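You operate a simulated robot arm through the tools that you are given. There is no shell and no other tool. Be economical: measure what you need, move in short steps, check, and stop when the job is done.

Carry out the task below with a simulated robot arm. There is one attempt and no reset: what you move stays moved.

## Task
Wipe the grey smear and reload the long grey tray with two caps.
Fine: the flat green and orange caps; draw the green pusher right back, then run it up to them; pad wetted in the teal dish and laid back on the orange bench. What is to be rubbed or washed off counts as gone when no trace of it is left.

It is judged by the outcome, as a careful person would: the job done as asked, and still so three seconds after it is handed in. It fails if anything else is knocked over, pushed out of place, dropped, spilled or broken. A push-on lid holds only when it is set on centred and level and pressed home; a screw cap is set on level and turned clockwise until tight.

## Robot
A 6-joint arm with a two-finger gripper on a trunk, on a base that drives. Base frame: it is fixed to the floor where the robot stands at the start and does not move with it; the origin is under the middle of the robot, x ahead of it, y to its left, z up; the surface under the hand at the start is at about z = 0.85. Readings come in m, rad, newtons and seconds.
Its first joint turns from -2.897 to 2.897 rad. Places, roughly: green pusher [0.4, 0.5, 0.9]; grey smear [0.4, 0.3, 0.9]; inside of the long grey tray [0.5, 0.5, 0.9]; orange bench top [0.7, 0.5, 0.8]. Payload 3.43 kg.
The tool frame sits at the grasp point between the pads (the TCP): z along the fingers, y along the line on which they close. The tips reach 0.02 m beyond it. Largest opening 0.19 m; the body of the gripper starts 0.248 m behind the TCP.
Orientation is that of the tool frame in the base frame, as a unit quaternion [x, y, z, w]. With the fingers straight down and closing along the base's y, the tool's x points along the base's -x, its y along +y and its z along -z.

## Interface
- The arm moves only by the tool arm_command. Its argument "increments" is a list of rows, each a list of 7 numbers: the turn, a rotation vector about the base's x, y, z in rad, then the shift along the base's x, y, z in m, then the closure in counts, from 0 (fully open) to 255 (shut). In form: [[rx, ry, rz, dx, dy, dz, grip], ...]. A call has 1 to 8 rows; each row shifts and turns the commanded pose from where the row before left it. A row lasts 0.2 s, in which the tool goes at most 0.05 m and 0.15 rad; a call with a longer step from one row to the next is refused whole, and so is a gripper value outside its range. Where a pose cannot be reached the arm comes as near as it can. A force on the tool above 90 N (or 10 N above the force at the start of the call, whichever is more), or a blocked arm, ends the call early, and 0.2 s more pass. The fingers move at their own pace (about 0.045 m/s each) and stop on an object; they squeeze with about 24 N. The grip force told is the motor's: it shows also when the fingers shut on nothing. Time passes only in rows, and 0.2 s behind the last, so rows that do not move let the fingers close. It gives the time, the measured TCP pose, the force on the tool (base axes), the opening and the grip force at its end, in the units of the frame above (readings bear some noise), with the torque about the TCP (base axes, N m) and any sound that the robot's microphone picked up.
- Cameras (640 x 400 px; columns grow to the right, rows downward): "scene" is now at [0.0283, 0.2234, 1.3071]; the picture's right is [0.25, -0.97, 0.00], its down [-0.44, -0.11, -0.89] and it looks along [0.86, 0.22, -0.45] (base axes); focal length 221 px, centre (320, 200). "wrist" rides on the gripper at [0.07, -0.008, -0.288] in the tool frame; the picture's right is [0.12, 0.99, 0.00], its down [-0.96, 0.12, -0.25] and it looks along [-0.25, 0.03, 0.97] (tool axes); focal length 261 px, centre (320, 200). There is no depth. A picture from a camera that has moved, and an enlarged one, comes with that camera's place and axes in the base frame and with its lens.
- get_image(camera): a new picture of that camera. It takes no simulated time.
- move_column(by): slides the trunk up (or, below 0, down) by that many m; the arm and the scene camera ride with it, the base frame stays. It gives what a move gives, with no picture.
- roll_base(legs): drives the robot by 1 to 6 legs, each [ahead, turn to the left] in m and rad, along the robot's own axes; the way and the turn of a leg run together, so that a leg with both is an arc; at most 1.5 m and 3.142 rad a leg. The arm and the cameras ride along, it lands a little off, and it stops where it bumps. It gives what a move gives.
- aim_head(pan, tilt): turns the head with the scene camera to pan (to the left, within 2.705 rad either way) and tilt (down, from -0.506 to 1.204), counted from straight ahead of the robot. It gives what a move gives.
- close_up(camera, box): a new picture of the part [left, top, right, bottom] of that camera's present view, enlarged. It takes no simulated time.
- finish_job(): hands the job in; it is judged then, once.

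Work in short steps. Places have to be worked out from the pictures, the camera data and where the tool is seen: move nearer, look again, correct. Check each grasp and each placing, and mend what went wrong. You have 120 turns and 98 pictures in all, those below and enlarged ones among them. Open the gripper and draw the arm clear of the work before you hand the job in, unless the task says otherwise; then end with one line.

The tools are called after "Emit:" as a command line: name --pt "numbers of a row" for each row, then --argument value for the rest, lists and objects as JSON in quotes. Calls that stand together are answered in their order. arm_command: Moves the arm, as the interface text tells. Its arguments: {"type":"object","properties":{"increments":{"type":"array"}},"required":["increments"]} The other tools are called the same way: move_column (by) slides the trunk up or down; roll_base (legs) drives the base; aim_head (pan, tilt) turns the head that bears the scene camera; get_image (camera) takes a picture; close_up (camera, box) takes an enlarged picture of a part of a camera's view; finish_job () hands the job in.

At the start:

```text
time: 0.0
tcp_pos: [0.6726, 0.2586, 1.092]
tool_rot: [0.0, 1.0, 0.0, 0.001]
force: [-0.1, -0.2, 0.2]
wrist_torque: [-0.02, 0.02, -0.02]
gripper_width: 0.1899
grip_force: 0.0
trunk travel left (down, up): [-0.1, 0.14]
robot x, y, heading: [-0.0032, 0.0025, -0.004]
head pan, tilt: [0.251, 0.471]
```

scene: 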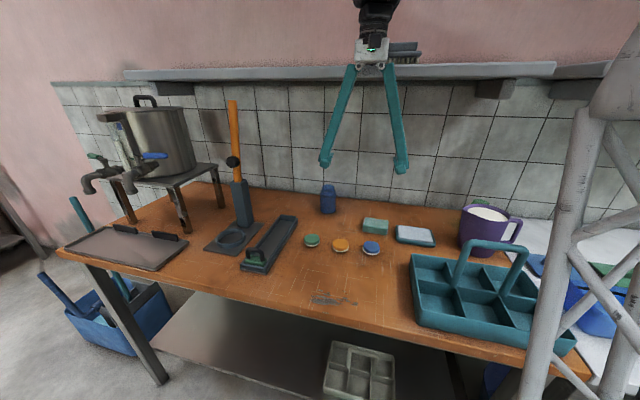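
wrist: 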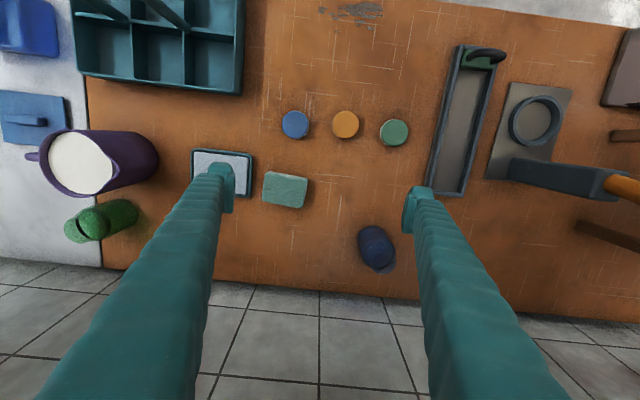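

The pictures show caps (green, orange, blue), a long grey tray with a green pusher, a green sponge pad, a dish with blue-white, and a smear. I look closer at these.

Emit:
close_up --camera "scene" --box '[200, 180, 440, 330]'

Emit:
close_up --camera "wrist" --box '[240, 0, 560, 200]'

Emit:
close_up --camera "wrist" --box '[160, 90, 480, 290]'

```text
2.67 times, centred on (320, 255) of scene
camera zoom: at [0.0283, 0.2234, 1.3071], right [0.25, -0.97, 0.0], down [-0.44, -0.11, -0.89], along [0.86, 0.22, -0.45], focal length 590 px, centre (320, 53)
```

zoom: 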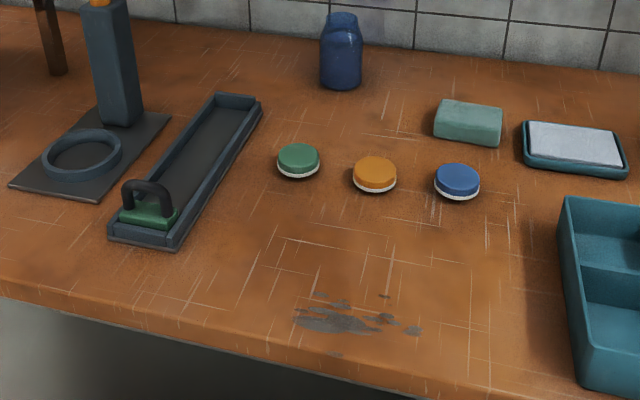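

```text
2.00 times, centred on (400, 100) of wrist
camera zoom: at [0.6024, 0.2512, 1.38], right [-0.12, 0.99, 0.0], down [0.96, 0.12, 0.25], along [0.25, 0.03, -0.97], focal length 521 px, centre (160, 400)
```

zoom: 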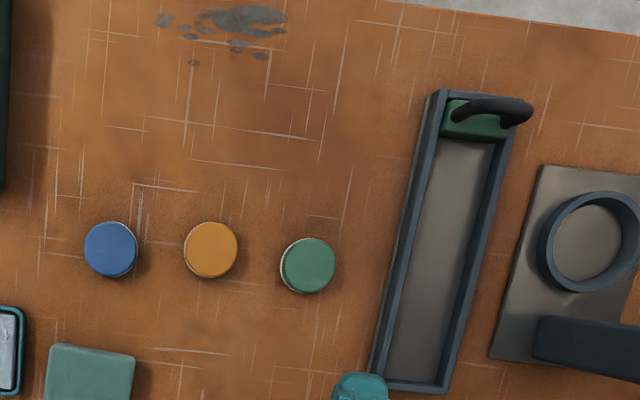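

```text
2.00 times, centred on (320, 190) of wrist
camera zoom: at [0.6024, 0.2512, 1.38], right [-0.12, 0.99, 0.0], down [0.96, 0.12, 0.25], along [0.25, 0.03, -0.97], focal length 521 px, centre (320, 220)
```

zoom: 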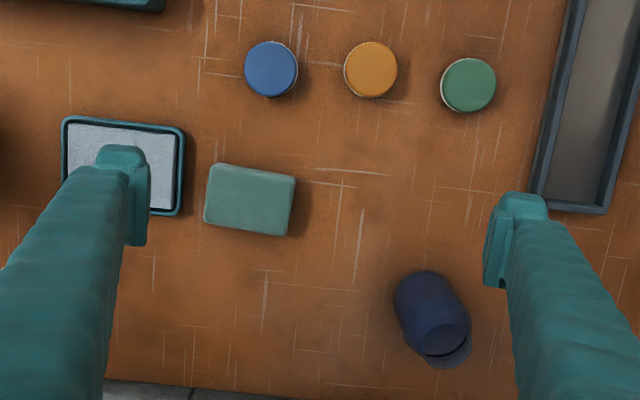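

Estimates: pad (0.72, 0.20), dish (0.70, 0.07), smear x 0.35–0.43, y 0.21–0.34, green cap (0.585, 0.39), orange cap (0.583, 0.296). I turn the hand a quarter turn so it closes along x, away from the dish, while moving over the pad.

Emit:
arm_command --pt "0 0 -0.148 0.006 -0.008 0 0" --pt "0 0 -0.148 0.006 -0.008 0 0" --pt "0 0 -0.148 0.006 -0.008 0 0" --pt "0 0 -0.148 0.006 -0.008 0 30" --pt "0 0 -0.148 0.006 -0.008 0 50" --pt "0 0 -0.148 0.006 -0.008 0 60" --pt "0 0 -0.148 0.006 -0.008 0 70" --pt "0 0 -0.148 0.004 -0.006 0 80"

Emit:
arm_command --pt "0 0 -0.148 0 0 -0.02 80" --pt "0 0 -0.148 0 0 -0.02 80" --pt "0 0 -0.148 0 0 -0.02 80" --pt "0 0 0 0 0 -0.02 80" --pt "0 0 0 0 0 -0.02 80"

Emit:
get_image --camera "wrist"

Emit:
get_image --camera "scene"

```text
time: 1.1
tcp_pos: [0.6861, 0.2357, 1.0954]
tool_rot: [0.288, 0.958, 0.002, -0.003]
force: [-37.1, 19.3, 3.8]
wrist_torque: [-4.36, -8.72, 2.07]
gripper_width: 0.1528
grip_force: 0.1
trunk travel left (down, up): [-0.1, 0.14]
robot x, y, heading: [-0.0015, -0.0033, 0.008]
head pan, tilt: [0.251, 0.471]
stopped in row 5: the force on the tool passed its limit at 106 N (the readings are from after the stop); the commanded pose is now the measured one
```

```text
time: 1.4
tcp_pos: [0.6897, 0.2398, 1.0928]
tool_rot: [0.334, 0.943, 0.009, 0.007]
force: [-19.8, 22.0, 43.7]
wrist_torque: [-6.47, -5.99, 1.97]
gripper_width: 0.1301
grip_force: 0.1
trunk travel left (down, up): [-0.1, 0.14]
robot x, y, heading: [-0.0007, -0.0003, 0.025]
head pan, tilt: [0.251, 0.471]
stopped in row 1: the force on the tool passed its limit at 161 N (the readings are from after the stop); the commanded pose is now the measured one
```

```text
92 pictures are left
camera wrist: at [0.6243, 0.2755, 1.3803], right [0.53, 0.85, 0.02], down [0.82, -0.52, 0.26], along [0.23, -0.12, -0.97], focal length 261 px, centre (320, 200)
```

wrist: 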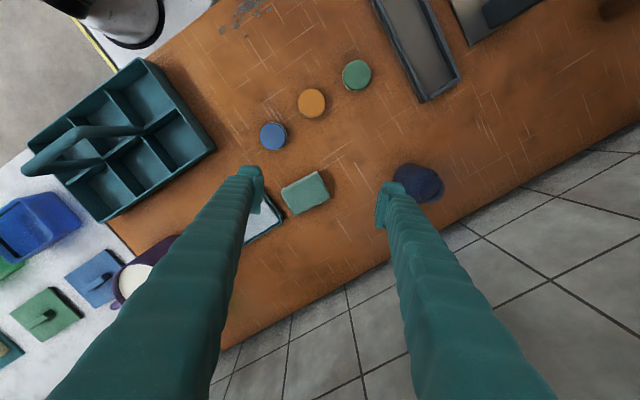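

```text
91 pictures are left
camera scene: at [0.0205, 0.225, 1.3072], right [0.27, -0.96, 0.0], down [-0.44, -0.12, -0.89], along [0.86, 0.24, -0.45], focal length 221 px, centre (320, 200)
```

scene: 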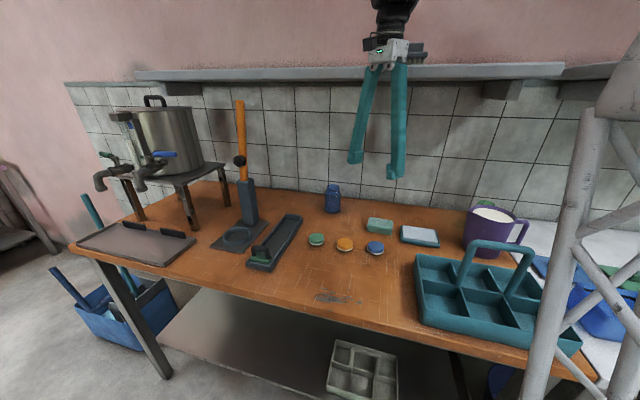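

The hand's body touched the wall shelf (about x 0.78, z 1.33), so a quarter turn this high is out. I back off and down, and turn back to the starting orientation, then recheck.

Emit:
arm_command --pt "0 0 0 -0.03 0 0 60" --pt "0 0 0.136 -0.03 0 -0.02 60" --pt "0 0 0.136 0 0 -0.02 60" --pt "0 0 0.136 0 0 -0.02 60" --pt "0 0 0.136 0 0 0 60" --pt "0 0 0.136 0 0 0 60"

Emit:
close_up --camera "scene" --box '[300, 0, 620, 200]'

```text
time: 1.8
tcp_pos: [0.6895, 0.237, 1.094]
tool_rot: [0.336, 0.942, 0.011, 0.012]
force: [0.5, -9.3, 16.4]
wrist_torque: [1.95, -0.33, -0.38]
gripper_width: 0.1452
grip_force: 0.0
trunk travel left (down, up): [-0.1, 0.14]
robot x, y, heading: [-0.0017, 0.0023, 0.02]
head pan, tilt: [0.251, 0.471]
stopped in row 1: the force on the tool passed its limit at 124 N (the readings are from after the stop); the commanded pose is now the measured one
```

```text
2.00 times, centred on (460, 100) of scene
camera zoom: at [0.0231, 0.2237, 1.3063], right [0.27, -0.96, 0.0], down [-0.44, -0.12, -0.89], along [0.86, 0.24, -0.45], focal length 442 px, centre (40, 400)
```

zoom: 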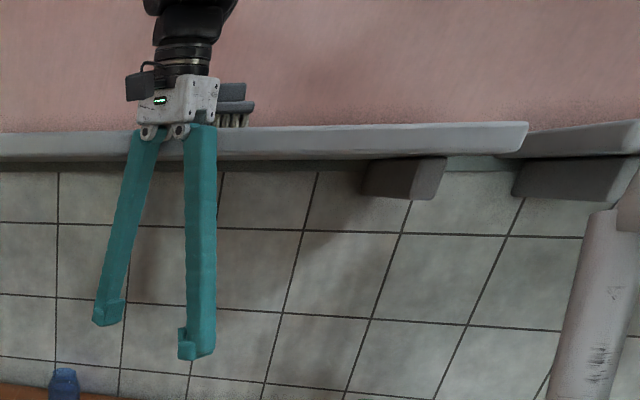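

Still touching. I go in small steps: slightly up first, fingers unchanged, then gently back.

Emit:
arm_command --pt "0 0 0 -0.005 0 0.008 60" --pt "0 0 0 -0.005 0 0.008 60"

```text
time: 2.4
tcp_pos: [0.6788, 0.2387, 1.1083]
tool_rot: [0.335, 0.942, 0.01, 0.011]
force: [0.3, 0.3, -0.8]
wrist_torque: [0.01, 0.02, -0.01]
gripper_width: 0.1456
grip_force: 0.1
trunk travel left (down, up): [-0.1, 0.14]
robot x, y, heading: [-0.0002, -0.0014, 0.018]
head pan, tilt: [0.251, 0.471]
```

Free now. I back away along −x and turn the hand back.

Emit:
arm_command --pt "0 0 0 -0.02 0 0 60" --pt "0 0 0 -0.03 0 0 60" --pt "0 0 0.136 -0.02 0 0 60" --pt "0 0 0.136 0 0 0 60" --pt "0 0 0.136 0 0 0 60" --pt "0 0 0.136 0 0 0 60" --pt "0 0 0.136 0 0 0 60"

Emit:
close_up --camera "scene" --box '[300, 0, 620, 200]'

Emit:
get_image --camera "wrist"

```text
time: 4.0
tcp_pos: [0.6084, 0.2377, 1.1088]
tool_rot: [0.001, 1.0, 0.013, 0.006]
force: [-0.2, -0.5, -0.2]
wrist_torque: [-0.02, 0.0, 0.02]
gripper_width: 0.1451
grip_force: 0.0
trunk travel left (down, up): [-0.1, 0.14]
robot x, y, heading: [0.0008, 0.0024, 0.022]
head pan, tilt: [0.251, 0.471]
```

```text
2.00 times, centred on (460, 100) of scene
camera zoom: at [0.0231, 0.2241, 1.3071], right [0.27, -0.96, 0.0], down [-0.44, -0.12, -0.89], along [0.86, 0.24, -0.45], focal length 442 px, centre (40, 400)
```

zoom: 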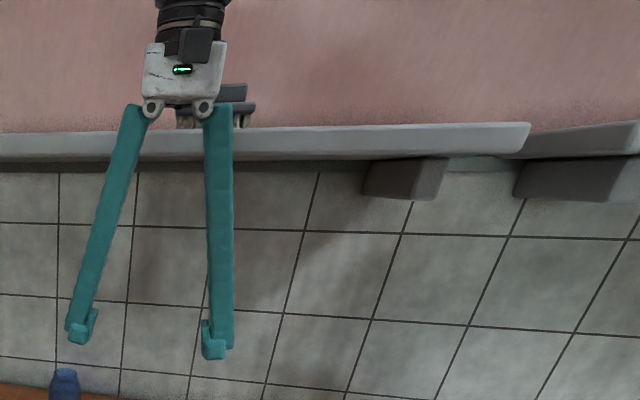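

```text
88 pictures are left
camera wrist: at [0.5356, 0.2226, 1.3953], right [-0.12, 0.99, 0.03], down [0.96, 0.11, 0.26], along [0.26, 0.05, -0.96], focal length 261 px, centre (320, 200)
```

wrist: 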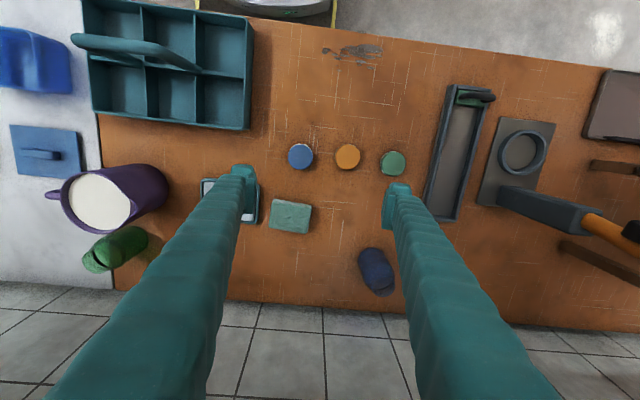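

The brush on the shelf is still there. I straighten the hand with a slight lean back (0.12 rad, top toward the robot, clearing the shelf), narrow the fingers, and go low then forward above the pad.

Emit:
arm_command --pt "-0.026 -0.108 0 0 -0.02 -0.03 110" --pt "0 0 0 0 -0.02 -0.04 120" --pt "0 0 0 0.02 0 -0.04 120" --pt "0 0 0 0.03 0 -0.02 120" --pt "0 0 0 0.03 0 -0.01 120" --pt "0 0 0 0.02 0 0 120" --pt "0 0 0 0 0 0 120"

Emit:
get_image --camera "wrist"

Emit:
get_image --camera "scene"

```text
time: 5.5
tcp_pos: [0.708, 0.1987, 0.9695]
tool_rot: [0.001, 0.998, 0.0, 0.06]
force: [-0.9, 0.5, -0.9]
wrist_torque: [-0.04, 0.02, 0.02]
gripper_width: 0.1004
grip_force: 0.0
trunk travel left (down, up): [-0.1, 0.14]
robot x, y, heading: [0.0003, 0.0014, 0.019]
head pan, tilt: [0.251, 0.471]
```

```text
87 pictures are left
camera wrist: at [0.6039, 0.1906, 1.2466], right [-0.12, 0.99, -0.01], down [0.93, 0.11, 0.36], along [0.36, 0.03, -0.93], focal length 261 px, centre (320, 200)
```

wrist: 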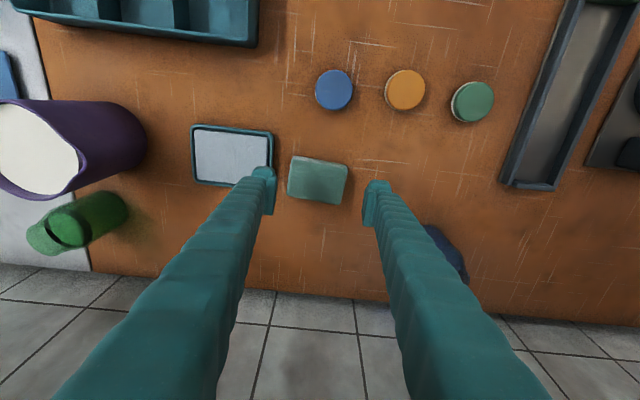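

```text
86 pictures are left
camera scene: at [0.0232, 0.2241, 1.3071], right [0.27, -0.96, 0.0], down [-0.44, -0.12, -0.89], along [0.86, 0.24, -0.45], focal length 221 px, centre (320, 200)
```

scene: 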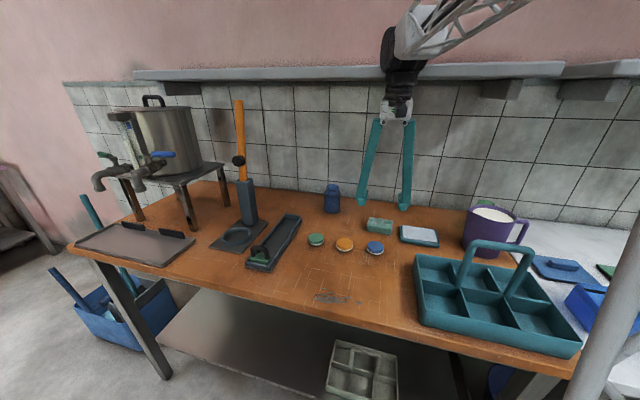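

Pad measured at (0.715, 0.194), clear of the dish by about 2.6 cm. Fingers are placed to straddle it; I descend and close.

Emit:
arm_command --pt "0 0 0 0.005 0 -0.03 120" --pt "0 0 0 0 0 -0.03 120" --pt "0 0 0 0 0 -0.024 120" --pt "0 0 0 0 0 0 120"

Emit:
get_image --camera "wrist"

```text
time: 6.5
tcp_pos: [0.7126, 0.2007, 0.8843]
tool_rot: [0.0, 0.998, 0.001, 0.061]
force: [0.1, 0.5, -0.4]
wrist_torque: [0.03, -0.02, -0.02]
gripper_width: 0.1008
grip_force: 0.0
trunk travel left (down, up): [-0.1, 0.14]
robot x, y, heading: [0.0024, -0.002, 0.02]
head pan, tilt: [0.251, 0.471]
```

```text
85 pictures are left
camera wrist: at [0.6089, 0.1925, 1.1617], right [-0.12, 0.99, -0.01], down [0.93, 0.11, 0.36], along [0.36, 0.03, -0.93], focal length 261 px, centre (320, 200)
```

wrist: 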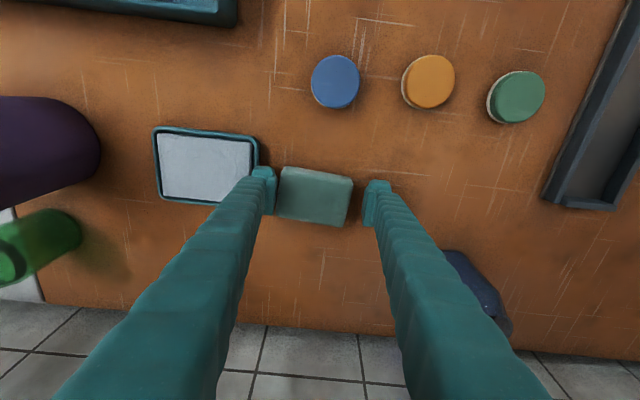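

The pad lies between the fingers; I close on it.

Emit:
arm_command --pt "0 0 0 0 -0.003 0 150" --pt "0 0 0 0 0 0 180" --pt "0 0 0 0 0 0 200" --pt "0 0 0 0 0 0 200"

Emit:
arm_command --pt "0 0 0 0 0 0.02 200" --pt "0 0 0 0 0 0.03 200" --pt "0 0 0 0 0 0.02 200"

Emit:
get_image --camera "wrist"

Emit:
close_up --camera "scene" --box '[320, 130, 480, 280]'

```text
time: 7.5
tcp_pos: [0.7132, 0.1968, 0.8838]
tool_rot: [0.001, 0.998, 0.001, 0.061]
force: [1.0, 0.4, 1.8]
wrist_torque: [0.05, 0.0, -0.04]
gripper_width: 0.0843
grip_force: 24.5
trunk travel left (down, up): [-0.1, 0.14]
robot x, y, heading: [-0.0043, -0.0018, 0.018]
head pan, tilt: [0.251, 0.471]
```

```text
time: 8.3
tcp_pos: [0.7129, 0.1963, 0.957]
tool_rot: [0.001, 0.998, 0.0, 0.06]
force: [-1.1, 0.7, -0.6]
wrist_torque: [0.01, 0.02, 0.03]
gripper_width: 0.0841
grip_force: 24.0
trunk travel left (down, up): [-0.1, 0.14]
robot x, y, heading: [-0.0047, -0.0032, 0.018]
head pan, tilt: [0.251, 0.471]
```

```text
84 pictures are left
camera wrist: at [0.609, 0.1884, 1.2337], right [-0.12, 0.99, -0.01], down [0.93, 0.11, 0.36], along [0.36, 0.03, -0.93], focal length 261 px, centre (320, 200)
```

wrist: 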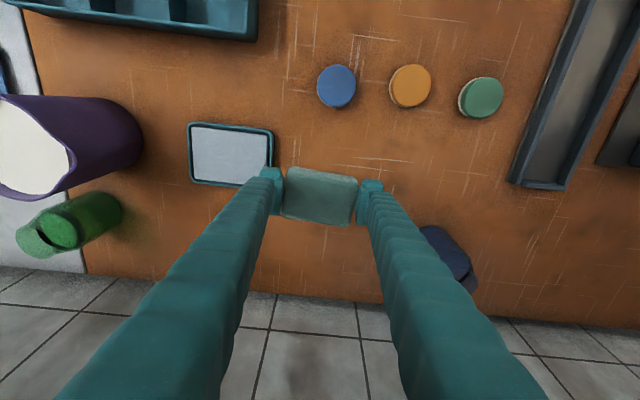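

```text
2.67 times, centred on (400, 205) of scene
camera zoom: at [0.0233, 0.2241, 1.307], right [0.27, -0.96, 0.0], down [-0.44, -0.12, -0.89], along [0.86, 0.24, -0.45], focal length 590 px, centre (107, 187)
```

zoom: 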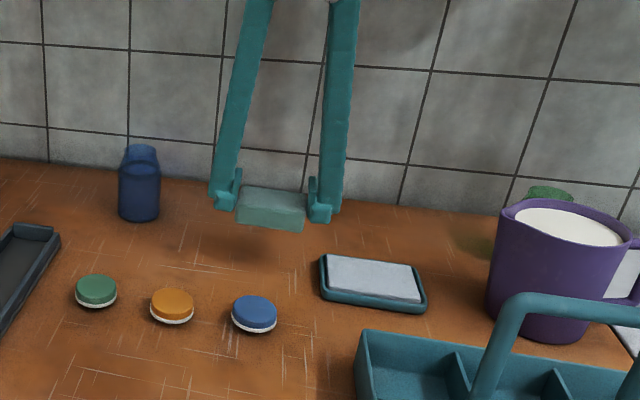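

Pad is held well. The dish is at about (0.697, 0.067); I carry the pad over it.

Emit:
arm_command --pt "0 0 0 -0.004 -0.035 0 200" --pt "0 0 0 -0.004 -0.035 0 200" --pt "0 0 0 -0.004 -0.035 0 200" --pt "0 0 0 -0.004 -0.024 0 200" --pt "0 0 0 0 0 -0.02 200" --pt "0 0 0 0 0 -0.015 200"

Emit:
get_image --camera "wrist"

Emit:
close_up --camera "scene" --box '[320, 130, 480, 280]'

```text
time: 9.8
tcp_pos: [0.6968, 0.0661, 0.9177]
tool_rot: [0.001, 0.998, 0.001, 0.06]
force: [0.6, 0.0, 0.3]
wrist_torque: [-0.02, -0.01, 0.03]
gripper_width: 0.084
grip_force: 24.0
trunk travel left (down, up): [-0.1, 0.14]
robot x, y, heading: [-0.0048, 0.0002, 0.02]
head pan, tilt: [0.251, 0.471]
```

```text
82 pictures are left
camera wrist: at [0.5926, 0.058, 1.1953], right [-0.12, 0.99, -0.01], down [0.93, 0.11, 0.36], along [0.36, 0.03, -0.93], focal length 261 px, centre (320, 200)
```

wrist: 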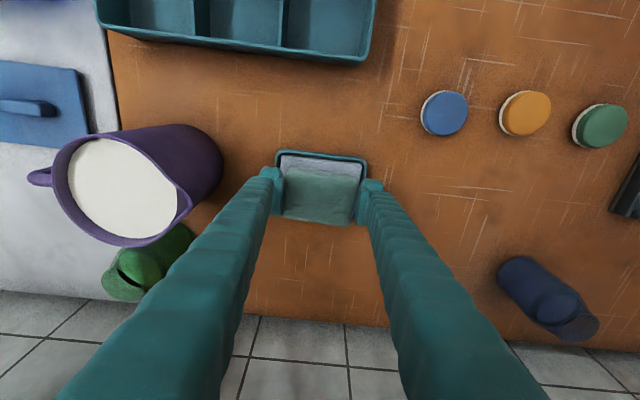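

```text
2.67 times, centred on (400, 205) of scene
camera zoom: at [0.0231, 0.224, 1.3071], right [0.27, -0.96, 0.0], down [-0.44, -0.12, -0.89], along [0.86, 0.24, -0.45], focal length 590 px, centre (107, 187)
```

zoom: 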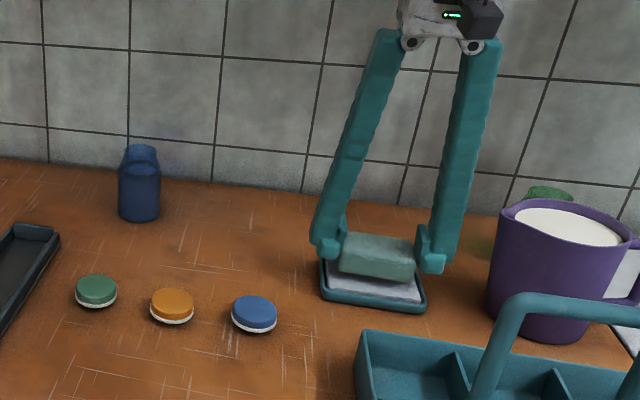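

Over the dish, a touch too far in x. I shift back 8 mm and press down gently.

Emit:
arm_command --pt "0 0 0 -0.008 0 -0.008 200" --pt "0 0 0 0 0 -0.006 200" --pt "0 0 0 0 0 -0.004 200"

Emit:
close_up --camera "scene" --box '[360, 170, 460, 270]'

```text
time: 10.6
tcp_pos: [0.6896, 0.0668, 0.9036]
tool_rot: [0.001, 0.998, 0.001, 0.06]
force: [-0.9, -0.8, 11.8]
wrist_torque: [0.16, 0.11, -0.09]
gripper_width: 0.0838
grip_force: 24.1
trunk travel left (down, up): [-0.1, 0.14]
robot x, y, heading: [-0.0043, 0.0024, 0.018]
head pan, tilt: [0.251, 0.471]
```

```text
4.00 times, centred on (410, 220) of scene
camera zoom: at [0.0228, 0.224, 1.3074], right [0.27, -0.96, 0.0], down [-0.44, -0.12, -0.89], along [0.86, 0.24, -0.45], focal length 885 px, centre (-40, 120)
```

zoom: 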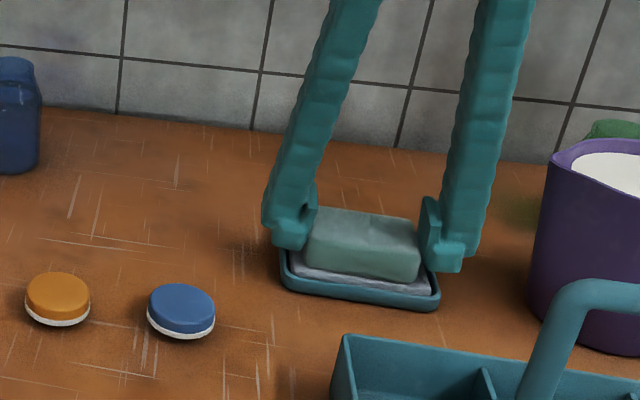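

Contact at 12 N. I press slightly more, hold for soaking, then check.

Emit:
arm_command --pt "0 0 0 0 0 -0.001 200" --pt "0 0 0 0 0 -0.001 200" --pt "0 0 0 0 0 0 200" --pt "0 0 0 0 0 0 200" --pt "0 0 0 0 0 0 200" --pt "0 0 0 0 0 0 200"

Emit:
arm_command --pt "0 0 0 0 0 0.02 200" --pt "0 0 0 0 0 0.03 200" --pt "0 0 0 0 0 0.01 200"

Emit:
close_up --camera "scene" --box '[360, 170, 460, 270]'

```text
time: 11.9
tcp_pos: [0.6889, 0.0674, 0.8998]
tool_rot: [0.002, 0.998, 0.001, 0.061]
force: [2.9, -3.4, 24.5]
wrist_torque: [-0.01, -0.06, -0.1]
gripper_width: 0.0837
grip_force: 24.1
trunk travel left (down, up): [-0.1, 0.14]
robot x, y, heading: [-0.0019, 0.0018, 0.017]
head pan, tilt: [0.251, 0.471]
```

```text
time: 12.8
tcp_pos: [0.6893, 0.0676, 0.9596]
tool_rot: [0.001, 0.998, 0.001, 0.06]
force: [1.1, 0.5, -1.4]
wrist_torque: [0.02, -0.01, 0.03]
gripper_width: 0.0834
grip_force: 23.8
trunk travel left (down, up): [-0.1, 0.14]
robot x, y, heading: [-0.0002, 0.0001, 0.019]
head pan, tilt: [0.251, 0.471]
```

```text
4.00 times, centred on (410, 220) of scene
camera zoom: at [0.0232, 0.224, 1.307], right [0.27, -0.96, 0.0], down [-0.44, -0.12, -0.89], along [0.86, 0.24, -0.45], focal length 885 px, centre (-40, 120)
```

zoom: 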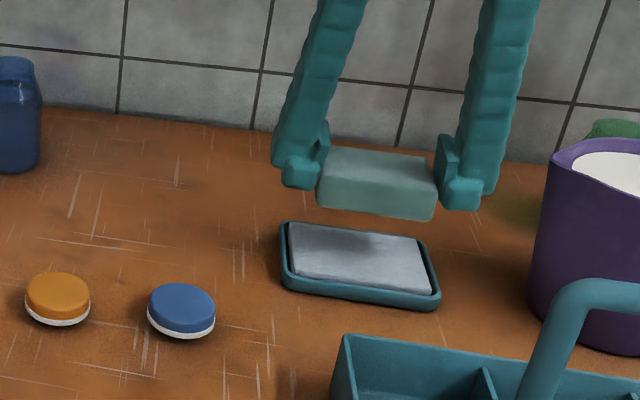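

The pad is lifted clear. I carry it along +y first (away from the caddy), then back over the smear.

Emit:
arm_command --pt "0 0 0 0 0.045 0.01 200" --pt "0 0 0 0 0.045 0 200" --pt "0 0 0 0 0.045 0 200" --pt "0 0 0 -0.02 0.045 0 200" --pt "0 0 0 -0.04 0.03 0 200" --pt "0 0 0 -0.05 0 0 200" --pt "0 0 0 -0.05 0 0 200" --pt "0 0 0 -0.05 0 0 200"

Emit:
arm_command --pt "0 0 0 -0.05 0 0 200" --pt "0 0 0 -0.029 0 -0.01 200" --pt "0 0 0 0 0 0 200"

Emit:
close_up --camera "scene" --box '[240, 200, 440, 325]'

Emit:
get_image --camera "wrist"

```text
time: 14.6
tcp_pos: [0.477, 0.2784, 0.9698]
tool_rot: [0.002, 0.998, 0.0, 0.06]
force: [1.4, 1.2, -0.2]
wrist_torque: [-0.09, 0.19, -0.02]
gripper_width: 0.0837
grip_force: 24.1
trunk travel left (down, up): [-0.1, 0.14]
robot x, y, heading: [0.0014, -0.0004, 0.026]
head pan, tilt: [0.251, 0.471]
```

```text
time: 15.3
tcp_pos: [0.4014, 0.2775, 0.9578]
tool_rot: [0.001, 0.998, 0.001, 0.06]
force: [0.5, -0.1, -0.1]
wrist_torque: [0.03, 0.02, 0.01]
gripper_width: 0.0835
grip_force: 23.6
trunk travel left (down, up): [-0.1, 0.14]
robot x, y, heading: [-0.0027, 0.0026, 0.015]
head pan, tilt: [0.251, 0.471]
```

```text
3.20 times, centred on (340, 262) of scene
camera zoom: at [0.0232, 0.224, 1.3071], right [0.27, -0.96, 0.0], down [-0.44, -0.12, -0.89], along [0.86, 0.24, -0.45], focal length 708 px, centre (256, 0)
```

zoom: 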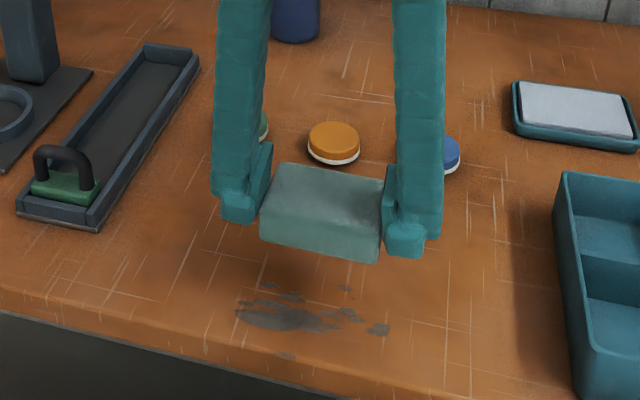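

```text
77 pictures are left
camera wrist: at [0.2966, 0.2693, 1.2357], right [-0.12, 0.99, -0.01], down [0.93, 0.11, 0.36], along [0.36, 0.03, -0.93], focal length 261 px, centre (320, 200)
```

wrist: 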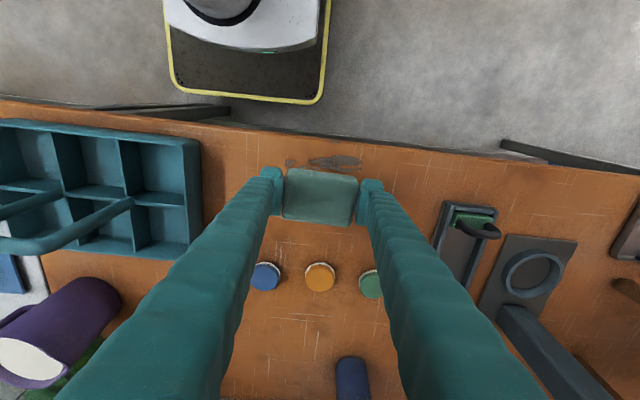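

Smear spans x 0.352–0.43, y 0.22–0.345. I lower the pad at its −y end.

Emit:
arm_command --pt "0 0 0 0.003 -0.03 -0.03 200" --pt "0 0 0 0 -0.005 -0.03 200" --pt "0 0 0 0 0 -0.012 200" --pt "0 0 0 0 0 -0.004 200"

```text
time: 16.4
tcp_pos: [0.4031, 0.2419, 0.883]
tool_rot: [0.001, 0.998, 0.002, 0.06]
force: [-0.1, -0.8, -0.1]
wrist_torque: [0.0, -0.01, 0.02]
gripper_width: 0.0835
grip_force: 24.2
trunk travel left (down, up): [-0.1, 0.14]
robot x, y, heading: [0.0013, 0.0015, 0.022]
head pan, tilt: [0.251, 0.471]
```

No contact yet at 0.883; a few more millimetres down.

Emit:
arm_command --pt "0 0 0 0 0 -0.002 200" --pt "0 0 0 0 0 -0.002 200" --pt "0 0 0 0 0 0 200"

```text
time: 17.1
tcp_pos: [0.4037, 0.2413, 0.8796]
tool_rot: [0.001, 0.998, 0.001, 0.061]
force: [0.7, 0.5, 28.6]
wrist_torque: [0.04, -0.04, -0.15]
gripper_width: 0.0838
grip_force: 24.2
trunk travel left (down, up): [-0.1, 0.14]
robot x, y, heading: [0.0004, 0.0011, 0.015]
head pan, tilt: [0.251, 0.471]
```

Contact at ~28 N; I ease up 1 mm and rub along y and back.

Emit:
arm_command --pt "0 0 0 0 0.02 0.001 200" --pt "0 0 0 0 0.03 0 200" --pt "0 0 0 0 0.03 0 200" --pt "0 0 0 0 0.015 0 200" --pt "0 0 0 0 -0.02 0 200" --pt "0 0 0 0 -0.03 0 200" --pt "0 0 0 0 -0.03 0 200" --pt "0 0 0 0 -0.015 0 200"

Emit:
arm_command --pt "0 0 0 -0.025 0 0 200" --pt "0 0 0 0 0.03 0 200" --pt "0 0 0 0 0.03 0 200" --pt "0 0 0 0 0.03 0 200" --pt "0 0 0 0 0.005 0 200" --pt "0 0 0 0 -0.03 0 200" --pt "0 0 0 0 -0.03 0 200" --pt "0 0 0 0 -0.035 0 200"

Emit:
close_up --camera "scene" --box '[240, 200, 440, 325]'

```text
time: 18.9
tcp_pos: [0.4034, 0.242, 0.8804]
tool_rot: [0.001, 0.998, 0.0, 0.061]
force: [0.7, -0.2, -1.3]
wrist_torque: [-0.05, 0.05, 0.0]
gripper_width: 0.0835
grip_force: 24.4
trunk travel left (down, up): [-0.1, 0.14]
robot x, y, heading: [-0.0017, -0.0032, 0.017]
head pan, tilt: [0.251, 0.471]
```

```text
time: 20.8
tcp_pos: [0.3785, 0.2422, 0.8808]
tool_rot: [0.001, 0.998, 0.001, 0.06]
force: [0.0, -0.3, -0.7]
wrist_torque: [-0.06, 0.06, 0.01]
gripper_width: 0.0836
grip_force: 24.1
trunk travel left (down, up): [-0.1, 0.14]
robot x, y, heading: [-0.0017, 0.0011, 0.019]
head pan, tilt: [0.251, 0.471]
```

```text
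3.20 times, centred on (340, 262) of scene
camera zoom: at [0.0233, 0.2242, 1.3071], right [0.27, -0.96, 0.0], down [-0.44, -0.12, -0.89], along [0.86, 0.24, -0.45], focal length 708 px, centre (256, 0)
```

zoom: 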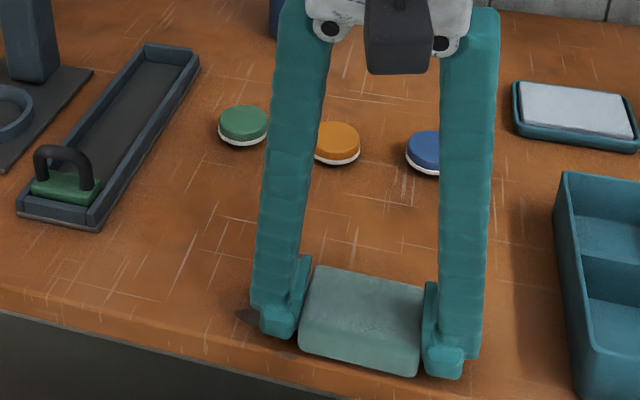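

Much has faded, but there's no press force now and some remains at the +y end. I press down again and rub with a longer stroke.

Emit:
arm_command --pt "0 0 0 0 0 -0.0015 200" --pt "0 0 0 0 0.03 0 200" --pt "0 0 0 0 0.03 0 200" --pt "0 0 0 0 0.035 0 200" --pt "0 0 0 0 0.015 0 200"

Emit:
arm_command --pt "0 0 0 0 -0.03 0 200" --pt "0 0 0 0 0.03 0 200" --pt "0 0 0 0.025 0 0 200" --pt "0 0 0 0 -0.035 0 200" --pt "0 0 0 0 -0.035 0 200" --pt "0 0 0 0 -0.04 0 200"

Emit:
arm_command --pt "0 0 0 0 0 0.03 200" --pt "0 0 0 0.05 0 0.03 200" --pt "0 0 0 0.05 0 0 200" --pt "0 0 0 0 0 0 200"

Emit:
close_up --camera "scene" --box '[240, 200, 440, 325]'

```text
time: 21.9
tcp_pos: [0.3798, 0.3524, 0.8781]
tool_rot: [0.001, 0.998, 0.001, 0.06]
force: [1.6, -3.9, 13.8]
wrist_torque: [-0.25, 0.02, -0.04]
gripper_width: 0.0835
grip_force: 23.8
trunk travel left (down, up): [-0.1, 0.14]
robot x, y, heading: [-0.0002, 0.0036, 0.019]
head pan, tilt: [0.251, 0.471]
```

```text
time: 23.4
tcp_pos: [0.4028, 0.2401, 0.8781]
tool_rot: [0.002, 0.998, 0.0, 0.059]
force: [-0.2, -0.7, 3.5]
wrist_torque: [-0.03, 0.05, -0.03]
gripper_width: 0.0836
grip_force: 23.9
trunk travel left (down, up): [-0.1, 0.14]
robot x, y, heading: [-0.0014, 0.0048, 0.02]
head pan, tilt: [0.251, 0.471]
```

```text
refused: row 2 steps farther than a row can; nothing moved
```

```text
3.20 times, centred on (340, 262) of scene
camera zoom: at [0.0234, 0.2243, 1.3069], right [0.27, -0.96, 0.0], down [-0.44, -0.12, -0.89], along [0.86, 0.24, -0.45], focal length 708 px, centre (256, 0)
```

zoom: 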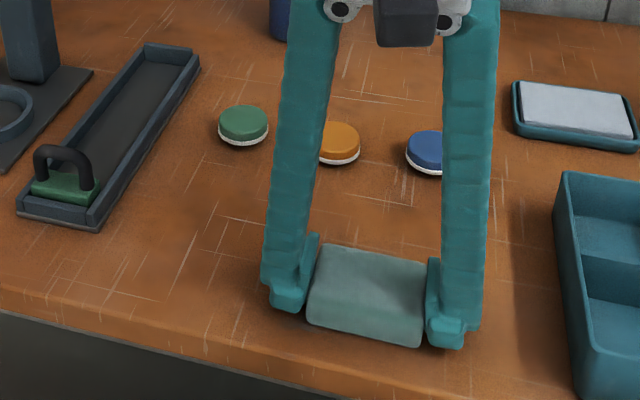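

Little seems left. I lift the pad and move it away to see the whole area.

Emit:
arm_command --pt "0 0 0 0 0 0.03 200" --pt "0 0 0 0.03 0 0.03 200" --pt "0 0 0 0.045 0 0.02 200" --pt "0 0 0 0.045 0 0 200" --pt "0 0 0 0 0 0 200"

Emit:
close_up --camera "scene" --box '[260, 250, 420, 350]'

Emit:
close_up --camera "wrist" --box '[220, 0, 420, 125]'

```text
time: 24.6
tcp_pos: [0.5244, 0.2416, 0.9592]
tool_rot: [0.001, 0.998, 0.0, 0.059]
force: [0.2, 0.8, 0.3]
wrist_torque: [0.01, 0.0, 0.03]
gripper_width: 0.0836
grip_force: 24.2
trunk travel left (down, up): [-0.1, 0.14]
robot x, y, heading: [-0.0025, 0.001, 0.016]
head pan, tilt: [0.251, 0.471]
```

```text
4.00 times, centred on (340, 300) of scene
camera zoom: at [0.0231, 0.224, 1.3071], right [0.27, -0.96, 0.0], down [-0.44, -0.12, -0.89], along [0.86, 0.24, -0.45], focal length 885 px, centre (240, -200)
```

zoom: 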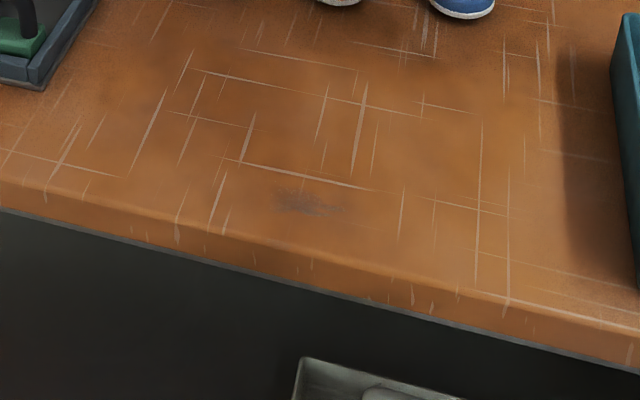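

```text
3.20 times, centred on (320, 62) of wrist
camera zoom: at [0.4202, 0.2333, 1.2372], right [-0.12, 0.99, -0.01], down [0.93, 0.11, 0.36], along [0.36, 0.03, -0.93], focal length 834 px, centre (320, 640)
```

zoom: 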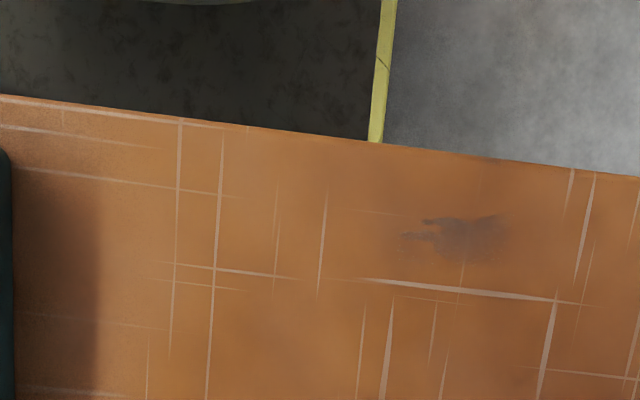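

A faint trace remains at about (0.385, 0.283). I return and rub there harder with several short passes.

Emit:
arm_command --pt "0 0 0 -0.045 0.015 0 200" --pt "0 0 0 -0.045 0 0 200" --pt "0 0 0 -0.043 0 -0.02 200" --pt "0 0 0 0 0 -0.04 200" --pt "0 0 0 0 0 -0.018 200" --pt "0 0 0 0 0 -0.003 200" --pt "0 0 0 0 0 -0.001 200"

Emit:
arm_command --pt "0 0 0 0 0.03 0 200" --pt "0 0 0 0 0.03 0 200" --pt "0 0 0 0 -0.03 0 200" --pt "0 0 0 0 -0.03 0 200" --pt "0 0 0 0 0.03 0 200" --pt "0 0 0 0 0.03 0 200" --pt "0 0 0 0 -0.03 0 200" --pt "0 0 0 0 -0.03 0 200"

Emit:
arm_command --pt "0 0 0 0 0.03 0 200" --pt "0 0 0 0 0.03 0 200" --pt "0 0 0 0 -0.03 0 200" --pt "0 0 0 0 -0.03 0 200" --pt "0 0 0 0 0.03 0 200" --pt "0 0 0 0 0.03 0 200" --pt "0 0 0 0 -0.03 0 200" --pt "0 0 0 0 -0.03 0 200"

Emit:
arm_command --pt "0 0 0 0 0 0.03 200" --pt "0 0 0 0.03 0 0.03 200" --pt "0 0 0 0.045 0 0.02 200" --pt "0 0 0 0.045 0 0 200" --pt "0 0 0 0 0 0 200"

Emit:
close_up --camera "wrist" --box '[220, 0, 420, 125]'

Emit:
close_up --camera "scene" --box '[260, 250, 420, 350]'

```text
time: 26.1
tcp_pos: [0.3895, 0.2568, 0.8789]
tool_rot: [0.001, 0.998, 0.0, 0.06]
force: [-1.6, 0.8, 5.3]
wrist_torque: [-0.07, 0.11, -0.02]
gripper_width: 0.0835
grip_force: 23.6
trunk travel left (down, up): [-0.1, 0.14]
robot x, y, heading: [-0.0023, -0.0025, 0.017]
head pan, tilt: [0.251, 0.471]
```

```text
time: 27.9
tcp_pos: [0.3899, 0.2573, 0.8769]
tool_rot: [0.001, 0.998, 0.0, 0.06]
force: [-4.2, -0.5, 13.0]
wrist_torque: [-0.03, 0.12, -0.11]
gripper_width: 0.0835
grip_force: 24.0
trunk travel left (down, up): [-0.1, 0.14]
robot x, y, heading: [-0.0002, -0.0019, 0.018]
head pan, tilt: [0.251, 0.471]
```

```text
time: 29.8
tcp_pos: [0.3889, 0.2558, 0.8755]
tool_rot: [0.001, 0.998, 0.001, 0.06]
force: [-4.0, 0.8, 14.0]
wrist_torque: [0.15, 0.19, -0.09]
gripper_width: 0.0833
grip_force: 24.1
trunk travel left (down, up): [-0.1, 0.14]
robot x, y, heading: [-0.0005, 0.0009, 0.023]
head pan, tilt: [0.251, 0.471]
```

```text
time: 30.9
tcp_pos: [0.5083, 0.255, 0.9586]
tool_rot: [0.001, 0.998, 0.0, 0.06]
force: [0.2, 0.8, 0.1]
wrist_torque: [-0.01, -0.03, -0.03]
gripper_width: 0.0835
grip_force: 24.0
trunk travel left (down, up): [-0.1, 0.14]
robot x, y, heading: [0.0015, 0.0039, 0.019]
head pan, tilt: [0.251, 0.471]
```

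```text
3.20 times, centred on (320, 62) of wrist
camera zoom: at [0.4055, 0.247, 1.2349], right [-0.12, 0.99, -0.01], down [0.93, 0.11, 0.36], along [0.36, 0.03, -0.93], focal length 834 px, centre (320, 640)
```

zoom: 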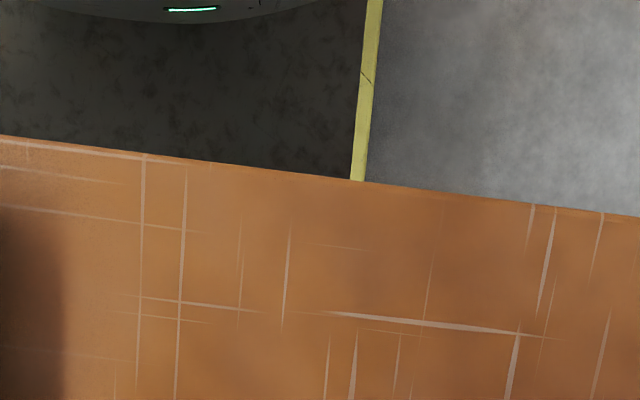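

```text
4.00 times, centred on (340, 300) of scene
camera zoom: at [0.0231, 0.224, 1.3071], right [0.27, -0.96, 0.0], down [-0.44, -0.12, -0.89], along [0.86, 0.24, -0.45], focal length 885 px, centre (240, -200)
```

zoom: 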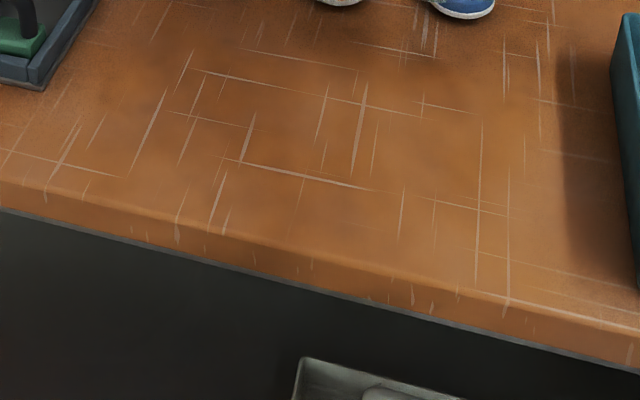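

The smear is gone entirely. I carry the pad back to its original spot and lay it down.

Emit:
arm_command --pt "0 0 0 0.04 -0.01 0 200" --pt "0 0 0 0.045 -0.01 0 200" --pt "0 0 0 0.045 -0.01 0 200" --pt "0 0 0 0.045 -0.01 0 200" --pt "0 0 0 0.03 -0.017 0 200" --pt "0 0 0 0 0 -0.04 200" --pt "0 0 0 0 0 -0.03 200" --pt "0 0 0 0 0 -0.006 200"

```text
time: 32.8
tcp_pos: [0.7158, 0.1985, 0.8811]
tool_rot: [0.001, 0.998, 0.0, 0.059]
force: [-0.3, -0.5, -0.7]
wrist_torque: [-0.02, 0.0, 0.02]
gripper_width: 0.0838
grip_force: 24.1
trunk travel left (down, up): [-0.1, 0.14]
robot x, y, heading: [-0.0036, -0.0025, 0.019]
head pan, tilt: [0.251, 0.471]
```

A few more mm down until it touches.

Emit:
arm_command --pt "0 0 0 0 0 -0.002 200" --pt "0 0 0 0 0 -0.0015 200"

```text
time: 33.4
tcp_pos: [0.7154, 0.2003, 0.8778]
tool_rot: [0.002, 0.998, 0.001, 0.061]
force: [0.3, -0.5, -1.1]
wrist_torque: [-0.01, 0.02, 0.01]
gripper_width: 0.0836
grip_force: 24.0
trunk travel left (down, up): [-0.1, 0.14]
robot x, y, heading: [0.0003, -0.0038, 0.023]
head pan, tilt: [0.251, 0.471]
```

Emit:
arm_command --pt "0 0 0 0 0 -0.0015 200" --pt "0 0 0 0 0 -0.001 200"

```text
time: 34.0
tcp_pos: [0.7163, 0.1988, 0.8768]
tool_rot: [0.001, 0.998, 0.001, 0.062]
force: [-3.4, -2.9, 16.7]
wrist_torque: [-0.08, 0.25, 0.05]
gripper_width: 0.0833
grip_force: 23.7
trunk travel left (down, up): [-0.1, 0.14]
robot x, y, heading: [0.0024, -0.0005, 0.024]
head pan, tilt: [0.251, 0.471]
```

The pad now rests on the bench (17 N). I open to about 0.10 m and rise straight up.

Emit:
arm_command --pt "0 0 0 0 0 0.001 160" --pt "0 0 0 0 0 0 125" --pt "0 0 0 0 0 0 120" --pt "0 0 0 0 0 0.03 120" --pt "0 0 0 0 0 0.04 120" --pt "0 0 0 -0.03 0 0.03 120" --pt "0 0 0 -0.04 0 0 120" --pt "0 0 0 -0.04 0 0 120"

Emit:
get_image --camera "wrist"

Emit:
get_image --camera "scene"

```text
time: 35.8
tcp_pos: [0.6053, 0.2008, 0.9756]
tool_rot: [0.001, 0.998, 0.0, 0.06]
force: [0.1, 0.2, -1.6]
wrist_torque: [-0.06, 0.13, -0.05]
gripper_width: 0.1003
grip_force: 0.1
trunk travel left (down, up): [-0.1, 0.14]
robot x, y, heading: [-0.0021, 0.0045, 0.022]
head pan, tilt: [0.251, 0.471]
```

```text
70 pictures are left
camera wrist: at [0.5013, 0.1926, 1.253], right [-0.12, 0.99, -0.01], down [0.93, 0.11, 0.36], along [0.36, 0.03, -0.93], focal length 261 px, centre (320, 200)
```

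wrist: 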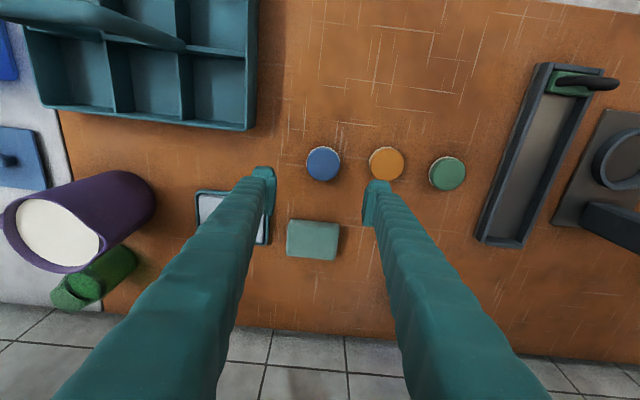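

```text
69 pictures are left
camera scene: at [0.0238, 0.2241, 1.3071], right [0.27, -0.96, 0.0], down [-0.44, -0.12, -0.89], along [0.86, 0.24, -0.45], focal length 221 px, centre (320, 200)
```

scene: 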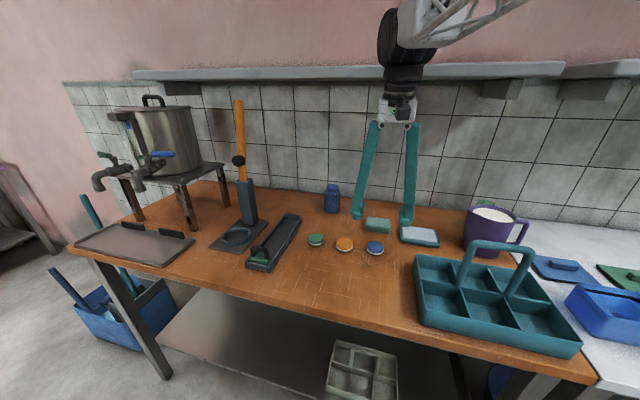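

Pad is laid back, smear gone. Now I straighten the hand and move toward the tray for a closer look.

Emit:
arm_command --pt "0 0.12 0 0 0.03 0.03 120" --pt "0 0 0 -0.02 0.045 0 120" --pt "0 0 0 -0.02 0.045 0 120" --pt "0 0 0 -0.015 0.045 0 120" --pt "0 0 0 0 0.045 0 120" --pt "0 0 0 0 0.02 0 120" --pt "0 0 0 0 0 0 120"

Emit:
get_image --camera "wrist"

Emit:
close_up --camera "scene" --box '[200, 190, 330, 290]'

```text
time: 37.4
tcp_pos: [0.55, 0.4296, 1.006]
tool_rot: [0.0, 1.0, 0.0, -0.001]
force: [0.5, -0.3, -0.2]
wrist_torque: [0.0, -0.01, 0.02]
gripper_width: 0.1006
grip_force: 0.0
trunk travel left (down, up): [-0.1, 0.14]
robot x, y, heading: [0.0002, 0.0035, 0.018]
head pan, tilt: [0.251, 0.471]
```

```text
68 pictures are left
camera wrist: at [0.4803, 0.4228, 1.2934], right [-0.12, 0.99, 0.0], down [0.96, 0.11, 0.25], along [0.25, 0.03, -0.97], focal length 261 px, centre (320, 200)
```

wrist: 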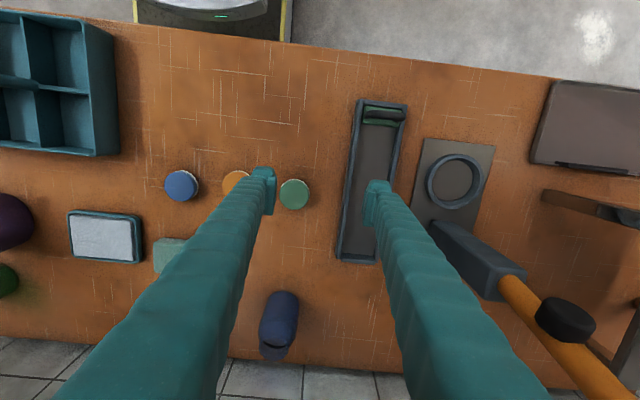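

```text
4.00 times, centred on (265, 240) of scene
camera zoom: at [0.0232, 0.2241, 1.307], right [0.27, -0.96, 0.0], down [-0.44, -0.12, -0.89], along [0.86, 0.24, -0.45], focal length 885 px, centre (540, 40)
```

zoom: 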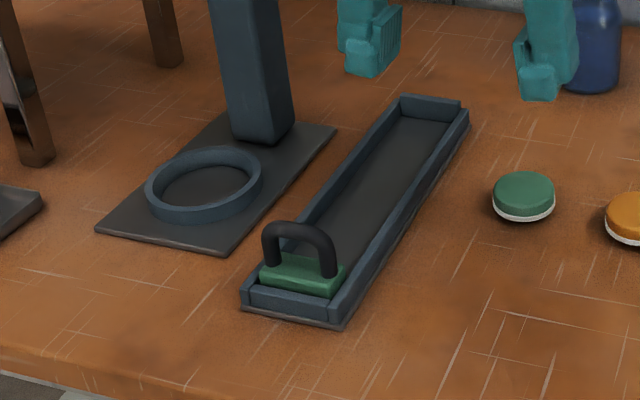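

Zoom on the tray from the wrist camera.

Emit:
close_up --camera "wrist" --box '[280, 80, 480, 205]'

Emit:
close_up --camera "wrist" --box '[300, 160, 460, 285]'

```text
3.20 times, centred on (380, 142) of wrist
camera zoom: at [0.4803, 0.4228, 1.2934], right [-0.12, 0.99, 0.0], down [0.96, 0.11, 0.25], along [0.25, 0.03, -0.97], focal length 834 px, centre (128, 384)
```

zoom: 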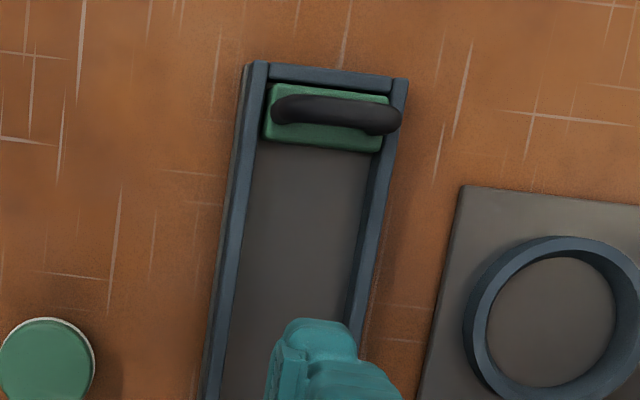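

```text
3.20 times, centred on (380, 222) of wrist
camera zoom: at [0.4803, 0.4228, 1.2934], right [-0.12, 0.99, 0.0], down [0.96, 0.11, 0.25], along [0.25, 0.03, -0.97], focal length 834 px, centre (128, 128)
```

zoom: 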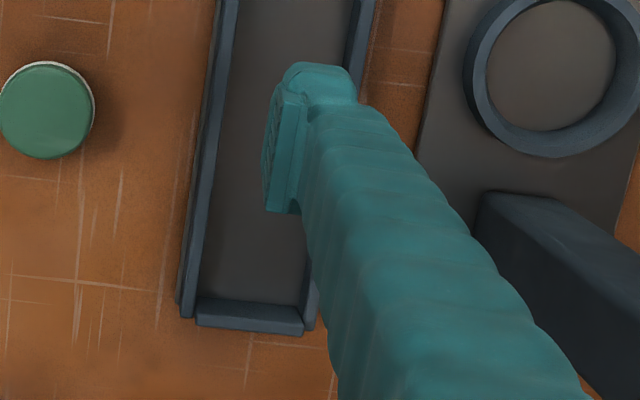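

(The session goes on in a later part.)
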